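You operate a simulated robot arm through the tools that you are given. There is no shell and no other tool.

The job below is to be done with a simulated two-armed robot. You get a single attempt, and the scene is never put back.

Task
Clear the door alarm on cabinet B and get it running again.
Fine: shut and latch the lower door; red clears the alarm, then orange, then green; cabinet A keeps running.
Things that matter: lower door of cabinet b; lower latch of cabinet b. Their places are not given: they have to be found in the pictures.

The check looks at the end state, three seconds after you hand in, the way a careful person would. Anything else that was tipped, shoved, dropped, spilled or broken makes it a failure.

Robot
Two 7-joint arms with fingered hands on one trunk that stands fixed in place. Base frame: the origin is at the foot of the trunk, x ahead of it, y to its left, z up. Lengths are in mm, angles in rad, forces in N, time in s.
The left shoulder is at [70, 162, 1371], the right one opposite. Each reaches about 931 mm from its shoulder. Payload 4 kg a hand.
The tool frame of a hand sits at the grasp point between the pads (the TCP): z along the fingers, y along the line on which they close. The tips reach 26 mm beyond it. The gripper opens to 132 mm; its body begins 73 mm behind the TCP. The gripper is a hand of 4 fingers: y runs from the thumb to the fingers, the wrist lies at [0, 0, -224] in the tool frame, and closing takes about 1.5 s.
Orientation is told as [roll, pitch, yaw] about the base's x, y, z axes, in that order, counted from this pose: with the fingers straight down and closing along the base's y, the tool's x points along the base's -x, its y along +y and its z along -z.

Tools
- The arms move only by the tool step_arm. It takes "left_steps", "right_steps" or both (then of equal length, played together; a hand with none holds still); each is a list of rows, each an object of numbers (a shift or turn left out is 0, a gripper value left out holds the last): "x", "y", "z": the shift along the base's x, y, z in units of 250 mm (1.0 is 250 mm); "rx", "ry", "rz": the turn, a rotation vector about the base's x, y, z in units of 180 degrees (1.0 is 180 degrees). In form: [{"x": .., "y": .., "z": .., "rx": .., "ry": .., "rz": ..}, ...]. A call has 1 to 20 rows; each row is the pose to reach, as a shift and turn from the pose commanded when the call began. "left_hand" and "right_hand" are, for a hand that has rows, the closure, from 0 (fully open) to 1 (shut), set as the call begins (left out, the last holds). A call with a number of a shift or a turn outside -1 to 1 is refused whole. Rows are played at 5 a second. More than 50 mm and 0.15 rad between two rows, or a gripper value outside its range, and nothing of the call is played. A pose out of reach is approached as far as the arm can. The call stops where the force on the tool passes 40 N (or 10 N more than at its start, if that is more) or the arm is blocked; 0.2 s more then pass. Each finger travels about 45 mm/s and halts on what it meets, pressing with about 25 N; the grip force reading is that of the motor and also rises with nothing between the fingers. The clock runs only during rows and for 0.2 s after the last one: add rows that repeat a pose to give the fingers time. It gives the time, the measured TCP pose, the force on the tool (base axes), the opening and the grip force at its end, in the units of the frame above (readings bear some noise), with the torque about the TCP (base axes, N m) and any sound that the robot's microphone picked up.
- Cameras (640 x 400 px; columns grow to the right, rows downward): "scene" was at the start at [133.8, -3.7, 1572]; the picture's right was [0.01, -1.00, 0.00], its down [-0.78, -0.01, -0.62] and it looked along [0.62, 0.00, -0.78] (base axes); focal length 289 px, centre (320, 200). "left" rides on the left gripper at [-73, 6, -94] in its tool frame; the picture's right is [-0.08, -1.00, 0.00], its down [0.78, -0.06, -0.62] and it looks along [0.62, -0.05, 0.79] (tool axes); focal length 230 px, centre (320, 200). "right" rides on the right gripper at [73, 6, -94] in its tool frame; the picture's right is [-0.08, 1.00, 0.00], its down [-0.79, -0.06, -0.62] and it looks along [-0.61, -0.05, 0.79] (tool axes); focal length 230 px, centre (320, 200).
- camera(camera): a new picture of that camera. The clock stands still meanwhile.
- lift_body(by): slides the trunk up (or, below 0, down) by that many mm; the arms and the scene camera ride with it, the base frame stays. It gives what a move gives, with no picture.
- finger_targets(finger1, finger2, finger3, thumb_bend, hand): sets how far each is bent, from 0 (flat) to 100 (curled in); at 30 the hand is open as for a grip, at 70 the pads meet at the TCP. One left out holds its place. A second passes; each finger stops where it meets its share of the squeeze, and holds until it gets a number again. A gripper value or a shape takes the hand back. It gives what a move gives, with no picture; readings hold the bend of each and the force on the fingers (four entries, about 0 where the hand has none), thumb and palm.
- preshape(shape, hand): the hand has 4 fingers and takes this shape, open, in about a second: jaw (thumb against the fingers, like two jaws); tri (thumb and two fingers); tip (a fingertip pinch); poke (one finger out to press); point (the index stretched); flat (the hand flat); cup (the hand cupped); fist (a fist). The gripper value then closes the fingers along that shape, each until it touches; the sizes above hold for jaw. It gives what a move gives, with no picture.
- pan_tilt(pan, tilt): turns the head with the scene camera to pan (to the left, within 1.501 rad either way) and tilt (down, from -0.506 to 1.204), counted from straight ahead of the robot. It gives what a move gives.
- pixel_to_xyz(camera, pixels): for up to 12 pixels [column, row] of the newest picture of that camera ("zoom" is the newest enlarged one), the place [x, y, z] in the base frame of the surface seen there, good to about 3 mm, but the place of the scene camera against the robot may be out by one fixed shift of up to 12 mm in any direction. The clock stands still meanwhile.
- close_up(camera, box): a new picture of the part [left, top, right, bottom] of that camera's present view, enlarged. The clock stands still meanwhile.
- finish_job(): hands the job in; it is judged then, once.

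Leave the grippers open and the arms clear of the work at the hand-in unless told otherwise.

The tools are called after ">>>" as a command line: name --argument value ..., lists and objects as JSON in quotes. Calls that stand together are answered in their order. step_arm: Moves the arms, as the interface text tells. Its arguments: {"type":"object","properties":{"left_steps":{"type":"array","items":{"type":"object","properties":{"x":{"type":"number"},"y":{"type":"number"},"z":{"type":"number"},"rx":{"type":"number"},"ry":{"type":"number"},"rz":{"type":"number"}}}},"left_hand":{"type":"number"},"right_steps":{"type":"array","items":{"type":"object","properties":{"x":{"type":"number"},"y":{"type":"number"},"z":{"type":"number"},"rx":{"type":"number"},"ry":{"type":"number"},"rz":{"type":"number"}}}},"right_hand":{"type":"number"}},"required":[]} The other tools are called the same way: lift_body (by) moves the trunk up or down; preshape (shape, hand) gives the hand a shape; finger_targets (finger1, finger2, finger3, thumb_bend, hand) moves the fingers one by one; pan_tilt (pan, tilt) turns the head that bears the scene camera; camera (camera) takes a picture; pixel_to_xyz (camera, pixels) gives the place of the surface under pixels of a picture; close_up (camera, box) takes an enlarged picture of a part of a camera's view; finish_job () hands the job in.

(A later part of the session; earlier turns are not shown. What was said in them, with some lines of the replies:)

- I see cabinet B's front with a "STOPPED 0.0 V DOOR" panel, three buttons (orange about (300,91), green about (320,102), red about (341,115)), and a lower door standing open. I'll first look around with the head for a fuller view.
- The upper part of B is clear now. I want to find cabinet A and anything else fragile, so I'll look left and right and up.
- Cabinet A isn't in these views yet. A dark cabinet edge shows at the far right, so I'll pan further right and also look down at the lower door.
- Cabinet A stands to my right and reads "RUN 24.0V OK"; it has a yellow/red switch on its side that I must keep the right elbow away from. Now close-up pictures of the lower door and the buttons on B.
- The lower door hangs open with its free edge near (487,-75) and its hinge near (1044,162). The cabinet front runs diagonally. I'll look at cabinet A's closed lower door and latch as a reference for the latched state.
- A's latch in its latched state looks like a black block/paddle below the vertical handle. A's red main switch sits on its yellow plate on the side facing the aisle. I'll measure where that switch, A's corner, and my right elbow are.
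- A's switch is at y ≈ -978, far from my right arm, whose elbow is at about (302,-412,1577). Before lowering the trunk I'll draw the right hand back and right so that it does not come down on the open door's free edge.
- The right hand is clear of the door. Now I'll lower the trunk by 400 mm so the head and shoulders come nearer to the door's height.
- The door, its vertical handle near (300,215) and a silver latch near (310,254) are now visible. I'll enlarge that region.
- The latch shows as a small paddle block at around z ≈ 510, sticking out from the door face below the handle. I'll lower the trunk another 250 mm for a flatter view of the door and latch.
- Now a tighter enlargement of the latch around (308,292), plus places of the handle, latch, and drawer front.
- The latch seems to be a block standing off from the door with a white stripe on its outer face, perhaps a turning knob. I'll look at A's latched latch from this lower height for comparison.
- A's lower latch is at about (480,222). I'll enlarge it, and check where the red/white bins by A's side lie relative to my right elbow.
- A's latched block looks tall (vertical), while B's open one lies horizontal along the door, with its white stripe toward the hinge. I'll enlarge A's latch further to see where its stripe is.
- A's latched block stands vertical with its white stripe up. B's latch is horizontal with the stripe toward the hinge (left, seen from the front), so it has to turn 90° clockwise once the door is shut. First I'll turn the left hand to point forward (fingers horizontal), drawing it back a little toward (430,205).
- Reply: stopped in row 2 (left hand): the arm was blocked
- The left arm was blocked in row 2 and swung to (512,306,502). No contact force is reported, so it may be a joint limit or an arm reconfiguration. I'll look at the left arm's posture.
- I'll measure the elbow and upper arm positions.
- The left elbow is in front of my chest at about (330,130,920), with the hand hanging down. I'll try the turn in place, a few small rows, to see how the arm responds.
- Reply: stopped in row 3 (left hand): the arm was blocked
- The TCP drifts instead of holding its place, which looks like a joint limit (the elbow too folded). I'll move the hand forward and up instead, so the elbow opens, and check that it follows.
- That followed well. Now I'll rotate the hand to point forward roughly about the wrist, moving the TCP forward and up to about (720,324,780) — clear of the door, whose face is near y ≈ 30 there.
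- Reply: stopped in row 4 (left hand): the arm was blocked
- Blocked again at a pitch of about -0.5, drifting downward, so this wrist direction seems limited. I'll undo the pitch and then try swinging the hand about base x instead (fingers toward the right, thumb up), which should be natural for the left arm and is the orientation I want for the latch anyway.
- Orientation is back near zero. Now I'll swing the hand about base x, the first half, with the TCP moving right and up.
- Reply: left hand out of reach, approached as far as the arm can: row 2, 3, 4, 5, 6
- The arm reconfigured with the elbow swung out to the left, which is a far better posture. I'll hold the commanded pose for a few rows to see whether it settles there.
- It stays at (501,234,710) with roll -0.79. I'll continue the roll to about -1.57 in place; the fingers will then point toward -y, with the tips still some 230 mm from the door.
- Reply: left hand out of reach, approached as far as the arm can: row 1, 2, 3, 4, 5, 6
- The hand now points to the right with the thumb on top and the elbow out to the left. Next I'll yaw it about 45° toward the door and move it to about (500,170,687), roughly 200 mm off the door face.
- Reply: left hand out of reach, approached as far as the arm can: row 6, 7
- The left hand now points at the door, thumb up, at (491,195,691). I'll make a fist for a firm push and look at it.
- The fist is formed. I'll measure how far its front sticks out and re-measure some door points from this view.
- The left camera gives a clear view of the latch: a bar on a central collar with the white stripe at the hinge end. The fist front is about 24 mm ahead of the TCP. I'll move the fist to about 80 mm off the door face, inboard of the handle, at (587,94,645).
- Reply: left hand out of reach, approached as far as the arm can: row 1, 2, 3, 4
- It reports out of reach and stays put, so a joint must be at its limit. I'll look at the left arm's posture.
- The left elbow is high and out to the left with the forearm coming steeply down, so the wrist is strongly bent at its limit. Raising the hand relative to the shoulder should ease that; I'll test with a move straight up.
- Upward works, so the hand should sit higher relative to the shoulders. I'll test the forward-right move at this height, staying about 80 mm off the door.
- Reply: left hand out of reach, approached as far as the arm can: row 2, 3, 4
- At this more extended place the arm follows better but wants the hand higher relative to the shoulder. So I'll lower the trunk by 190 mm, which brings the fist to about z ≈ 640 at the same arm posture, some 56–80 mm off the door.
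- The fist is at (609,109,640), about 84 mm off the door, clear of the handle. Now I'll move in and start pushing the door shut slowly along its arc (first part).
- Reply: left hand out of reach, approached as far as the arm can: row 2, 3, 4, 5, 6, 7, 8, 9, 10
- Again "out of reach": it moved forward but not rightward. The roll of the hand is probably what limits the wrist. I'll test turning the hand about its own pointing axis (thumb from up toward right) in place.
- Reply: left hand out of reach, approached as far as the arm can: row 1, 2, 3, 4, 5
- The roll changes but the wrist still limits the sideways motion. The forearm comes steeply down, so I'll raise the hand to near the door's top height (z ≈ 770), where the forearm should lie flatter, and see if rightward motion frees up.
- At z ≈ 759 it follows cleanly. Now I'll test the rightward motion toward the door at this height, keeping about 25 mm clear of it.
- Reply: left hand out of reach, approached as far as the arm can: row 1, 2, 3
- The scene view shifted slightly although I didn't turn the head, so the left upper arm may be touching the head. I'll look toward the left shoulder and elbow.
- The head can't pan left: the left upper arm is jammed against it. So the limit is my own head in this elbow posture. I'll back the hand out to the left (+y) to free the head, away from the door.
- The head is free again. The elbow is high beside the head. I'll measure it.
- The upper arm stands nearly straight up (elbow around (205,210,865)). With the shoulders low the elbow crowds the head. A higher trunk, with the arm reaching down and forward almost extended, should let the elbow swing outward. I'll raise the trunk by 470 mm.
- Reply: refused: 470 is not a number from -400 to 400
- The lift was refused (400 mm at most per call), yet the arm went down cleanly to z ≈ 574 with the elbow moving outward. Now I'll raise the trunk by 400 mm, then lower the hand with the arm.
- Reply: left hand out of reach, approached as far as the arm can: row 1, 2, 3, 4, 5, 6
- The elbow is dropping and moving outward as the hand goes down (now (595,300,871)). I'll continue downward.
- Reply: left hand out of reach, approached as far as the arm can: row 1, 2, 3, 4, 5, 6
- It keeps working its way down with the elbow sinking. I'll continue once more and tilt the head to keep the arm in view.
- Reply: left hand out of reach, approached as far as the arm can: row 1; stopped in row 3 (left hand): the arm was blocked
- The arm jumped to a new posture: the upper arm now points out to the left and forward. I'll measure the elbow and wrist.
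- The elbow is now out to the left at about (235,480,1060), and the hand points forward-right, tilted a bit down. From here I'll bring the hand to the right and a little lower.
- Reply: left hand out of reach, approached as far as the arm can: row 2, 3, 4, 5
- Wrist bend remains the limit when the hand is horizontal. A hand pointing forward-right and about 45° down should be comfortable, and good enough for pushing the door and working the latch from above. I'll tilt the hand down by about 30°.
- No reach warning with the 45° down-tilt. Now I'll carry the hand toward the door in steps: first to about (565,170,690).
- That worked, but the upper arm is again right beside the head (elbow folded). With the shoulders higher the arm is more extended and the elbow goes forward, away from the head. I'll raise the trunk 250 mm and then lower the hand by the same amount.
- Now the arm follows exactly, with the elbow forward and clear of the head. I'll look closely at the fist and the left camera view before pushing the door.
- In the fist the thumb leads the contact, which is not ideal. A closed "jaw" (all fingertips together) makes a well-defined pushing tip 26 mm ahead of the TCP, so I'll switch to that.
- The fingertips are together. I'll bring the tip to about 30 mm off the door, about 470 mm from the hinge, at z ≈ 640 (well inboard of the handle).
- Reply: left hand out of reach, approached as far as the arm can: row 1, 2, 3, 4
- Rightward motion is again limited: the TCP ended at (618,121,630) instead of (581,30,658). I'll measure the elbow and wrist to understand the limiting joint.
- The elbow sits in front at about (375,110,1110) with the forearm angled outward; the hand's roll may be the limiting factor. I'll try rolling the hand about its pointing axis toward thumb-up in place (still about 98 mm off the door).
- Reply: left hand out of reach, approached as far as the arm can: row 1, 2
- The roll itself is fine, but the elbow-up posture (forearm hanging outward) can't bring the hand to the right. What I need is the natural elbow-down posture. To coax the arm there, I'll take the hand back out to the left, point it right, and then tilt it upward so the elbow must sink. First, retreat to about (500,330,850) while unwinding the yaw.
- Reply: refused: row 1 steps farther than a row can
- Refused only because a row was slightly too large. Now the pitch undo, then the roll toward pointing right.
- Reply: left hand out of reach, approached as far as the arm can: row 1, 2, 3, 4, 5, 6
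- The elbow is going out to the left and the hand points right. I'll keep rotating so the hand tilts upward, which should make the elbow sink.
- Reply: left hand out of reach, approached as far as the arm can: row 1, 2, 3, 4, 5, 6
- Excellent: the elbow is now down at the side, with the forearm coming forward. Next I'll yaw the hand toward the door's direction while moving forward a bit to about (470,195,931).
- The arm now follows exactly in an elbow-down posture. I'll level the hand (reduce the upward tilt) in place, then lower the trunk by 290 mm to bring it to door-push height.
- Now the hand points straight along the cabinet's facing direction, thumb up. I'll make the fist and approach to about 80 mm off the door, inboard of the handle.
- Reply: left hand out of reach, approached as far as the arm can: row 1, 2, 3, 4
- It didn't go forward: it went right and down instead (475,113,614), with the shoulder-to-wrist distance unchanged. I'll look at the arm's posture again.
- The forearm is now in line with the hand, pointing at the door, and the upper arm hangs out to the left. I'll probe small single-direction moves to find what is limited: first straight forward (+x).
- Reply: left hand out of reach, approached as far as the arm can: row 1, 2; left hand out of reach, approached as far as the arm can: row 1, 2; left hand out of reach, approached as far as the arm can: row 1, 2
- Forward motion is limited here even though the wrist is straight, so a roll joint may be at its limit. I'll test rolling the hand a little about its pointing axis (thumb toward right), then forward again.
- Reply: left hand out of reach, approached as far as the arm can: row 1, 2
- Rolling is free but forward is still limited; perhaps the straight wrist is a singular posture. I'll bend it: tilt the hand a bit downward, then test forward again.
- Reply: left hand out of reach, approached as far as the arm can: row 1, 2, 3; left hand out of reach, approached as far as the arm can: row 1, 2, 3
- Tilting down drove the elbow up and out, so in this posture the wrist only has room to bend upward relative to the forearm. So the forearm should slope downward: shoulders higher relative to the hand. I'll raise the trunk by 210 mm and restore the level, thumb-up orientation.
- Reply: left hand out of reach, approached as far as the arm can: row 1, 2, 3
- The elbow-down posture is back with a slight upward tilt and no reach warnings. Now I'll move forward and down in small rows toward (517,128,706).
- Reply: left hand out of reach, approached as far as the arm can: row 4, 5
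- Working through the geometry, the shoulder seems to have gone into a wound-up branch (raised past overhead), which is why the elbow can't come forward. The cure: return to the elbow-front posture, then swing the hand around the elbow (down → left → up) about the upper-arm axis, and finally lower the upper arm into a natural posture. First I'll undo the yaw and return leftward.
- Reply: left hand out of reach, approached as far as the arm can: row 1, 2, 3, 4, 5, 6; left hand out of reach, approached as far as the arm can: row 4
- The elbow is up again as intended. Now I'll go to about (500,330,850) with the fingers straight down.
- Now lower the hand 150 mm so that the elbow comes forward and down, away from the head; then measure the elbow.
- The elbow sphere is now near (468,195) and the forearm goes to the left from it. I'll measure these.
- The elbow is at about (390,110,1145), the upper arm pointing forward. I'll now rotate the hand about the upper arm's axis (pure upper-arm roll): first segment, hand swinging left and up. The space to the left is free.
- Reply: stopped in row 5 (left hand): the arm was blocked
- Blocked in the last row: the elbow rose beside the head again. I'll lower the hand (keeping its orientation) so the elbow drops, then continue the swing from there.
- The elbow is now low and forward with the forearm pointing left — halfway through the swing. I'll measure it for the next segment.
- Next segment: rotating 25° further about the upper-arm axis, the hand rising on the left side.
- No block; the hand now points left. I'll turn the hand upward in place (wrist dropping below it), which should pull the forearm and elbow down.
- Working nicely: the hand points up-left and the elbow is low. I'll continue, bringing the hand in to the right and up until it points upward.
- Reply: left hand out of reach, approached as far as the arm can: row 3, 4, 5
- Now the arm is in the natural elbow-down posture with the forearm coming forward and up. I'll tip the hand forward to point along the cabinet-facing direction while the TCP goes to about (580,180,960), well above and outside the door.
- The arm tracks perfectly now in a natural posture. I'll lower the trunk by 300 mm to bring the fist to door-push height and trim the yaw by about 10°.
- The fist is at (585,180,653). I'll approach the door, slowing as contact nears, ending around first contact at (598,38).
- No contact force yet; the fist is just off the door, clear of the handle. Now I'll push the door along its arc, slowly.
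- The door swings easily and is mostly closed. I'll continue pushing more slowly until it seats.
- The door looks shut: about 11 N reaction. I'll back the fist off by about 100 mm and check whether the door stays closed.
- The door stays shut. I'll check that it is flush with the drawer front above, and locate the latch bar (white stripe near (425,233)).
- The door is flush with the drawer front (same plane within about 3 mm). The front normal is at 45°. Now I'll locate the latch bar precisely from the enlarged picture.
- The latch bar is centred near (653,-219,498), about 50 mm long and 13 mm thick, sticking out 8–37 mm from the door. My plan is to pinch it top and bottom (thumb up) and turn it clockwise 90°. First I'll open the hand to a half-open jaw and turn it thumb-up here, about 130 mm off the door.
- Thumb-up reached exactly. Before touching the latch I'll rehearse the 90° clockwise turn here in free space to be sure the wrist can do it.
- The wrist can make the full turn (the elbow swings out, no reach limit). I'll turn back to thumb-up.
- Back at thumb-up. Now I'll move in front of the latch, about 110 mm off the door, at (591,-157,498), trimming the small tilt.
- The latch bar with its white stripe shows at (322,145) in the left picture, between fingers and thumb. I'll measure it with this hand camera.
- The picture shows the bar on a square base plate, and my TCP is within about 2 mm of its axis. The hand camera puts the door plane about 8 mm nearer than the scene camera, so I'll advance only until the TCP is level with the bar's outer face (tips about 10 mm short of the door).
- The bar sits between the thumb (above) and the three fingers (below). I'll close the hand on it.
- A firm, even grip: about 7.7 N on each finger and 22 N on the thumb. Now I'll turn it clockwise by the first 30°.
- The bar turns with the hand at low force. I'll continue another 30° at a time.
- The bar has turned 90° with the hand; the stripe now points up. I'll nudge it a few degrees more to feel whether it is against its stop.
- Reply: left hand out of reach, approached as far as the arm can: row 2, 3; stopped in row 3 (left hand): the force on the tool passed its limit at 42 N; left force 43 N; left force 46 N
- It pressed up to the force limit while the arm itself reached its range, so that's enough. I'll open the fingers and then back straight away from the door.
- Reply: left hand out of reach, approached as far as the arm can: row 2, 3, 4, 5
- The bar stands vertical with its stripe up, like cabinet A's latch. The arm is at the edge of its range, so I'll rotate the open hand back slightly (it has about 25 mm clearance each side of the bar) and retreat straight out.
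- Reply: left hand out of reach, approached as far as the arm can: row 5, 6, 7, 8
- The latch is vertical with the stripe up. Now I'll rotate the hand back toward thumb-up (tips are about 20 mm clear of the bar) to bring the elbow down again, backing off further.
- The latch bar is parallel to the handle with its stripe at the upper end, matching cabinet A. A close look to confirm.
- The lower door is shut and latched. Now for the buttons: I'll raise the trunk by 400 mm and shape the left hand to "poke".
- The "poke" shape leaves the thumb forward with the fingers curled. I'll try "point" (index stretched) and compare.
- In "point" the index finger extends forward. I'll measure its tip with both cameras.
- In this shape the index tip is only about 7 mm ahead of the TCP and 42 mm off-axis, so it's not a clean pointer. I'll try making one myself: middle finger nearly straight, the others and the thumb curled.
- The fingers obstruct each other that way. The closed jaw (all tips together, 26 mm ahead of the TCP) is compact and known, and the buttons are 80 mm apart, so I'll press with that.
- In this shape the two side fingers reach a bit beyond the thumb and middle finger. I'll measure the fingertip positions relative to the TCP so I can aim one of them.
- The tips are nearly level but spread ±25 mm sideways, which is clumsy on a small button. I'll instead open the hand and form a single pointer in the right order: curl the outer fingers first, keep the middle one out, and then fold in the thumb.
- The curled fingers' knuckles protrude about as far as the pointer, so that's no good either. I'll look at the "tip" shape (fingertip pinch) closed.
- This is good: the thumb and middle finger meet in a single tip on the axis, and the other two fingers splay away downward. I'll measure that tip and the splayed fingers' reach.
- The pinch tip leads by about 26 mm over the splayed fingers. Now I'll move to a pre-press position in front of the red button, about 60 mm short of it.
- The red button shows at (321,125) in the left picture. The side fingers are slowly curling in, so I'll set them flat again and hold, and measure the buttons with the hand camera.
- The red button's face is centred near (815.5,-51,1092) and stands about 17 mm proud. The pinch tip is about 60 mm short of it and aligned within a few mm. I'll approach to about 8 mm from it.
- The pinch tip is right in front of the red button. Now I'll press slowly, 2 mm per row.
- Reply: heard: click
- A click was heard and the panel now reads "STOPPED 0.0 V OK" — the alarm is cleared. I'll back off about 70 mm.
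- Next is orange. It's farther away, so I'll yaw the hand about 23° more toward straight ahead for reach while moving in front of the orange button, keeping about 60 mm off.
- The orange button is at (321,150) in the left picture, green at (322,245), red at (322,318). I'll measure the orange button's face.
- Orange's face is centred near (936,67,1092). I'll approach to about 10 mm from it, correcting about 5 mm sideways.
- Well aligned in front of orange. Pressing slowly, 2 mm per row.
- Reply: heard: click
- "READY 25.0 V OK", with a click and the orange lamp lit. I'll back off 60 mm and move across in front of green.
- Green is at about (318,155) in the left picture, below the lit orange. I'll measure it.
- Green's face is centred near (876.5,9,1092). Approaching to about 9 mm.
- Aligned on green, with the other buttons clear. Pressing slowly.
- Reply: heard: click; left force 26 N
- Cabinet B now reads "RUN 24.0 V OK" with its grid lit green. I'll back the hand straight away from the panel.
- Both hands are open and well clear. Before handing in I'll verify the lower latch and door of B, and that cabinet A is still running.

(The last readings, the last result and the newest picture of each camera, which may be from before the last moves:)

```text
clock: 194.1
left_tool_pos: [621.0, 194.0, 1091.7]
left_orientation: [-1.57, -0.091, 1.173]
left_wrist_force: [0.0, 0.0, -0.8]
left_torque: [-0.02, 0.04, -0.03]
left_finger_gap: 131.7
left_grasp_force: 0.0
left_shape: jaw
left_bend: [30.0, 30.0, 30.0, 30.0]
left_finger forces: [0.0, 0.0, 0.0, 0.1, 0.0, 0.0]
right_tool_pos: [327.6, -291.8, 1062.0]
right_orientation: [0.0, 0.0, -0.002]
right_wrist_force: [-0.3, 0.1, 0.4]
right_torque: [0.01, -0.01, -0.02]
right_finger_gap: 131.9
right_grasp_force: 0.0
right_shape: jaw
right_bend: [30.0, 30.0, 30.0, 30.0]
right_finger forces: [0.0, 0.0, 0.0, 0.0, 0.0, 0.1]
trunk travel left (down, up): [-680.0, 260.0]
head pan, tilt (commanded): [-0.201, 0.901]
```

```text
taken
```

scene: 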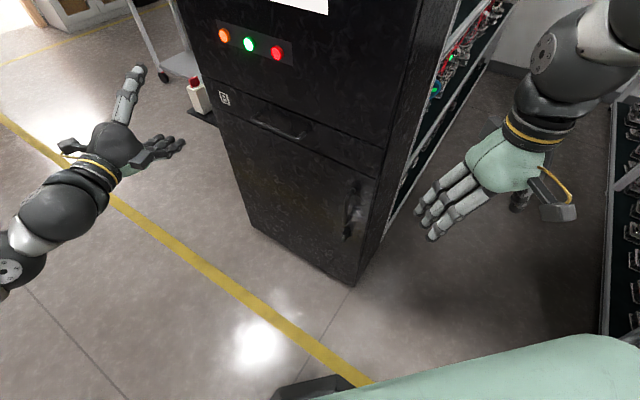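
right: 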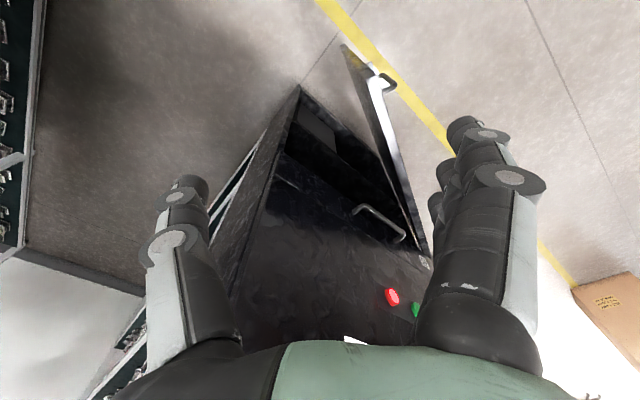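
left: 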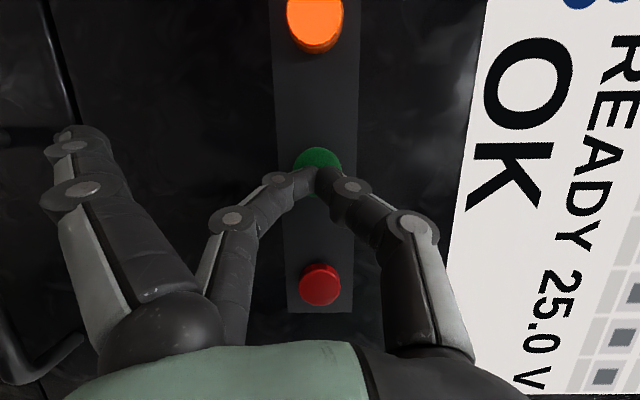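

Cabinet A still reads "RUN 24.0 V OK", B's door is shut with the latch vertical, and nothing else was moved. One last look at B's panel.

>>> pan_tilt --pan 0.0 --tilt 0.3

>>> camera --camera "scene"

```text
clock: 195.1
left_tool_pos: [621.5, 192.5, 1092.3]
left_orientation: [-1.571, -0.095, 1.172]
left_wrist_force: [0.0, 0.4, 0.0]
left_torque: [-0.02, -0.02, 0.02]
left_finger_gap: 132.1
left_grasp_force: 0.0
left_shape: jaw
left_bend: [30.0, 30.0, 30.0, 30.0]
left_finger forces: [0.0, 0.0, 0.1, 0.1, 0.1, 0.1]
right_tool_pos: [328.6, -293.0, 1063.2]
right_orientation: [0.0, 0.001, -0.002]
right_wrist_force: [-1.2, -0.5, -0.2]
right_torque: [-0.01, 0.01, -0.01]
right_finger_gap: 131.9
right_grasp_force: 0.1
right_shape: jaw
right_bend: [30.0, 30.0, 30.0, 30.0]
right_finger forces: [0.0, 0.0, 0.1, 0.0, 0.0, 0.0]
trunk travel left (down, up): [-680.0, 260.0]
head pan, tilt (commanded): [0.0, 0.3]
```

```text
taken
```

scene: 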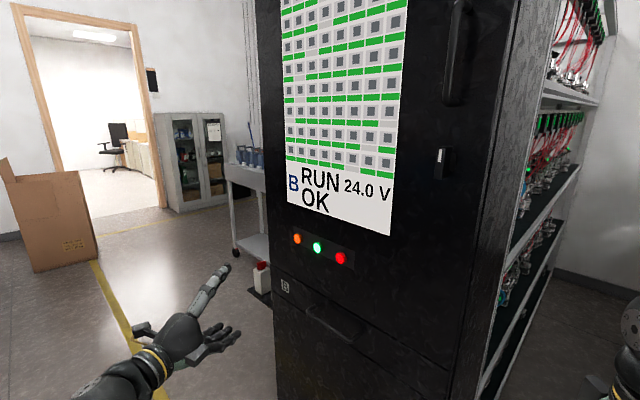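

B shows "RUN 24.0 V OK" and its grid is green. The lower door is shut and latched, A is still running, and the hands are open and clear. Handing in.

>>> finish_job

```text
The job is handed in.
```

Cabinet B is running again: its panel reads "RUN 24.0 V OK" and the door alarm is cleared. I've handed the job in, and the result of the check isn't back yet.

- **Door and latch:** I pushed the lower door shut, flush with the drawer front above it. I then turned its latch 90° clockwise, and it now stands vertical with the stripe up, like cabinet A's latch.
- **Buttons:** I pressed red, orange and green in that order, and each one clicked. The panel went from "DOOR" to "OK" after red, to "READY 25.0 V" after orange, and to "RUN 24.0 V" after green.
- **Cabinet A:** It still read "RUN 24.0 V OK" when I looked just before handing in.
- **Surroundings:** I saw nothing tipped, moved or dropped. Both hands are open and clear of the cabinets.

While turning the latch, the hand pressed on the door up to the 42 N force stop. I released it straight away and saw no damage.
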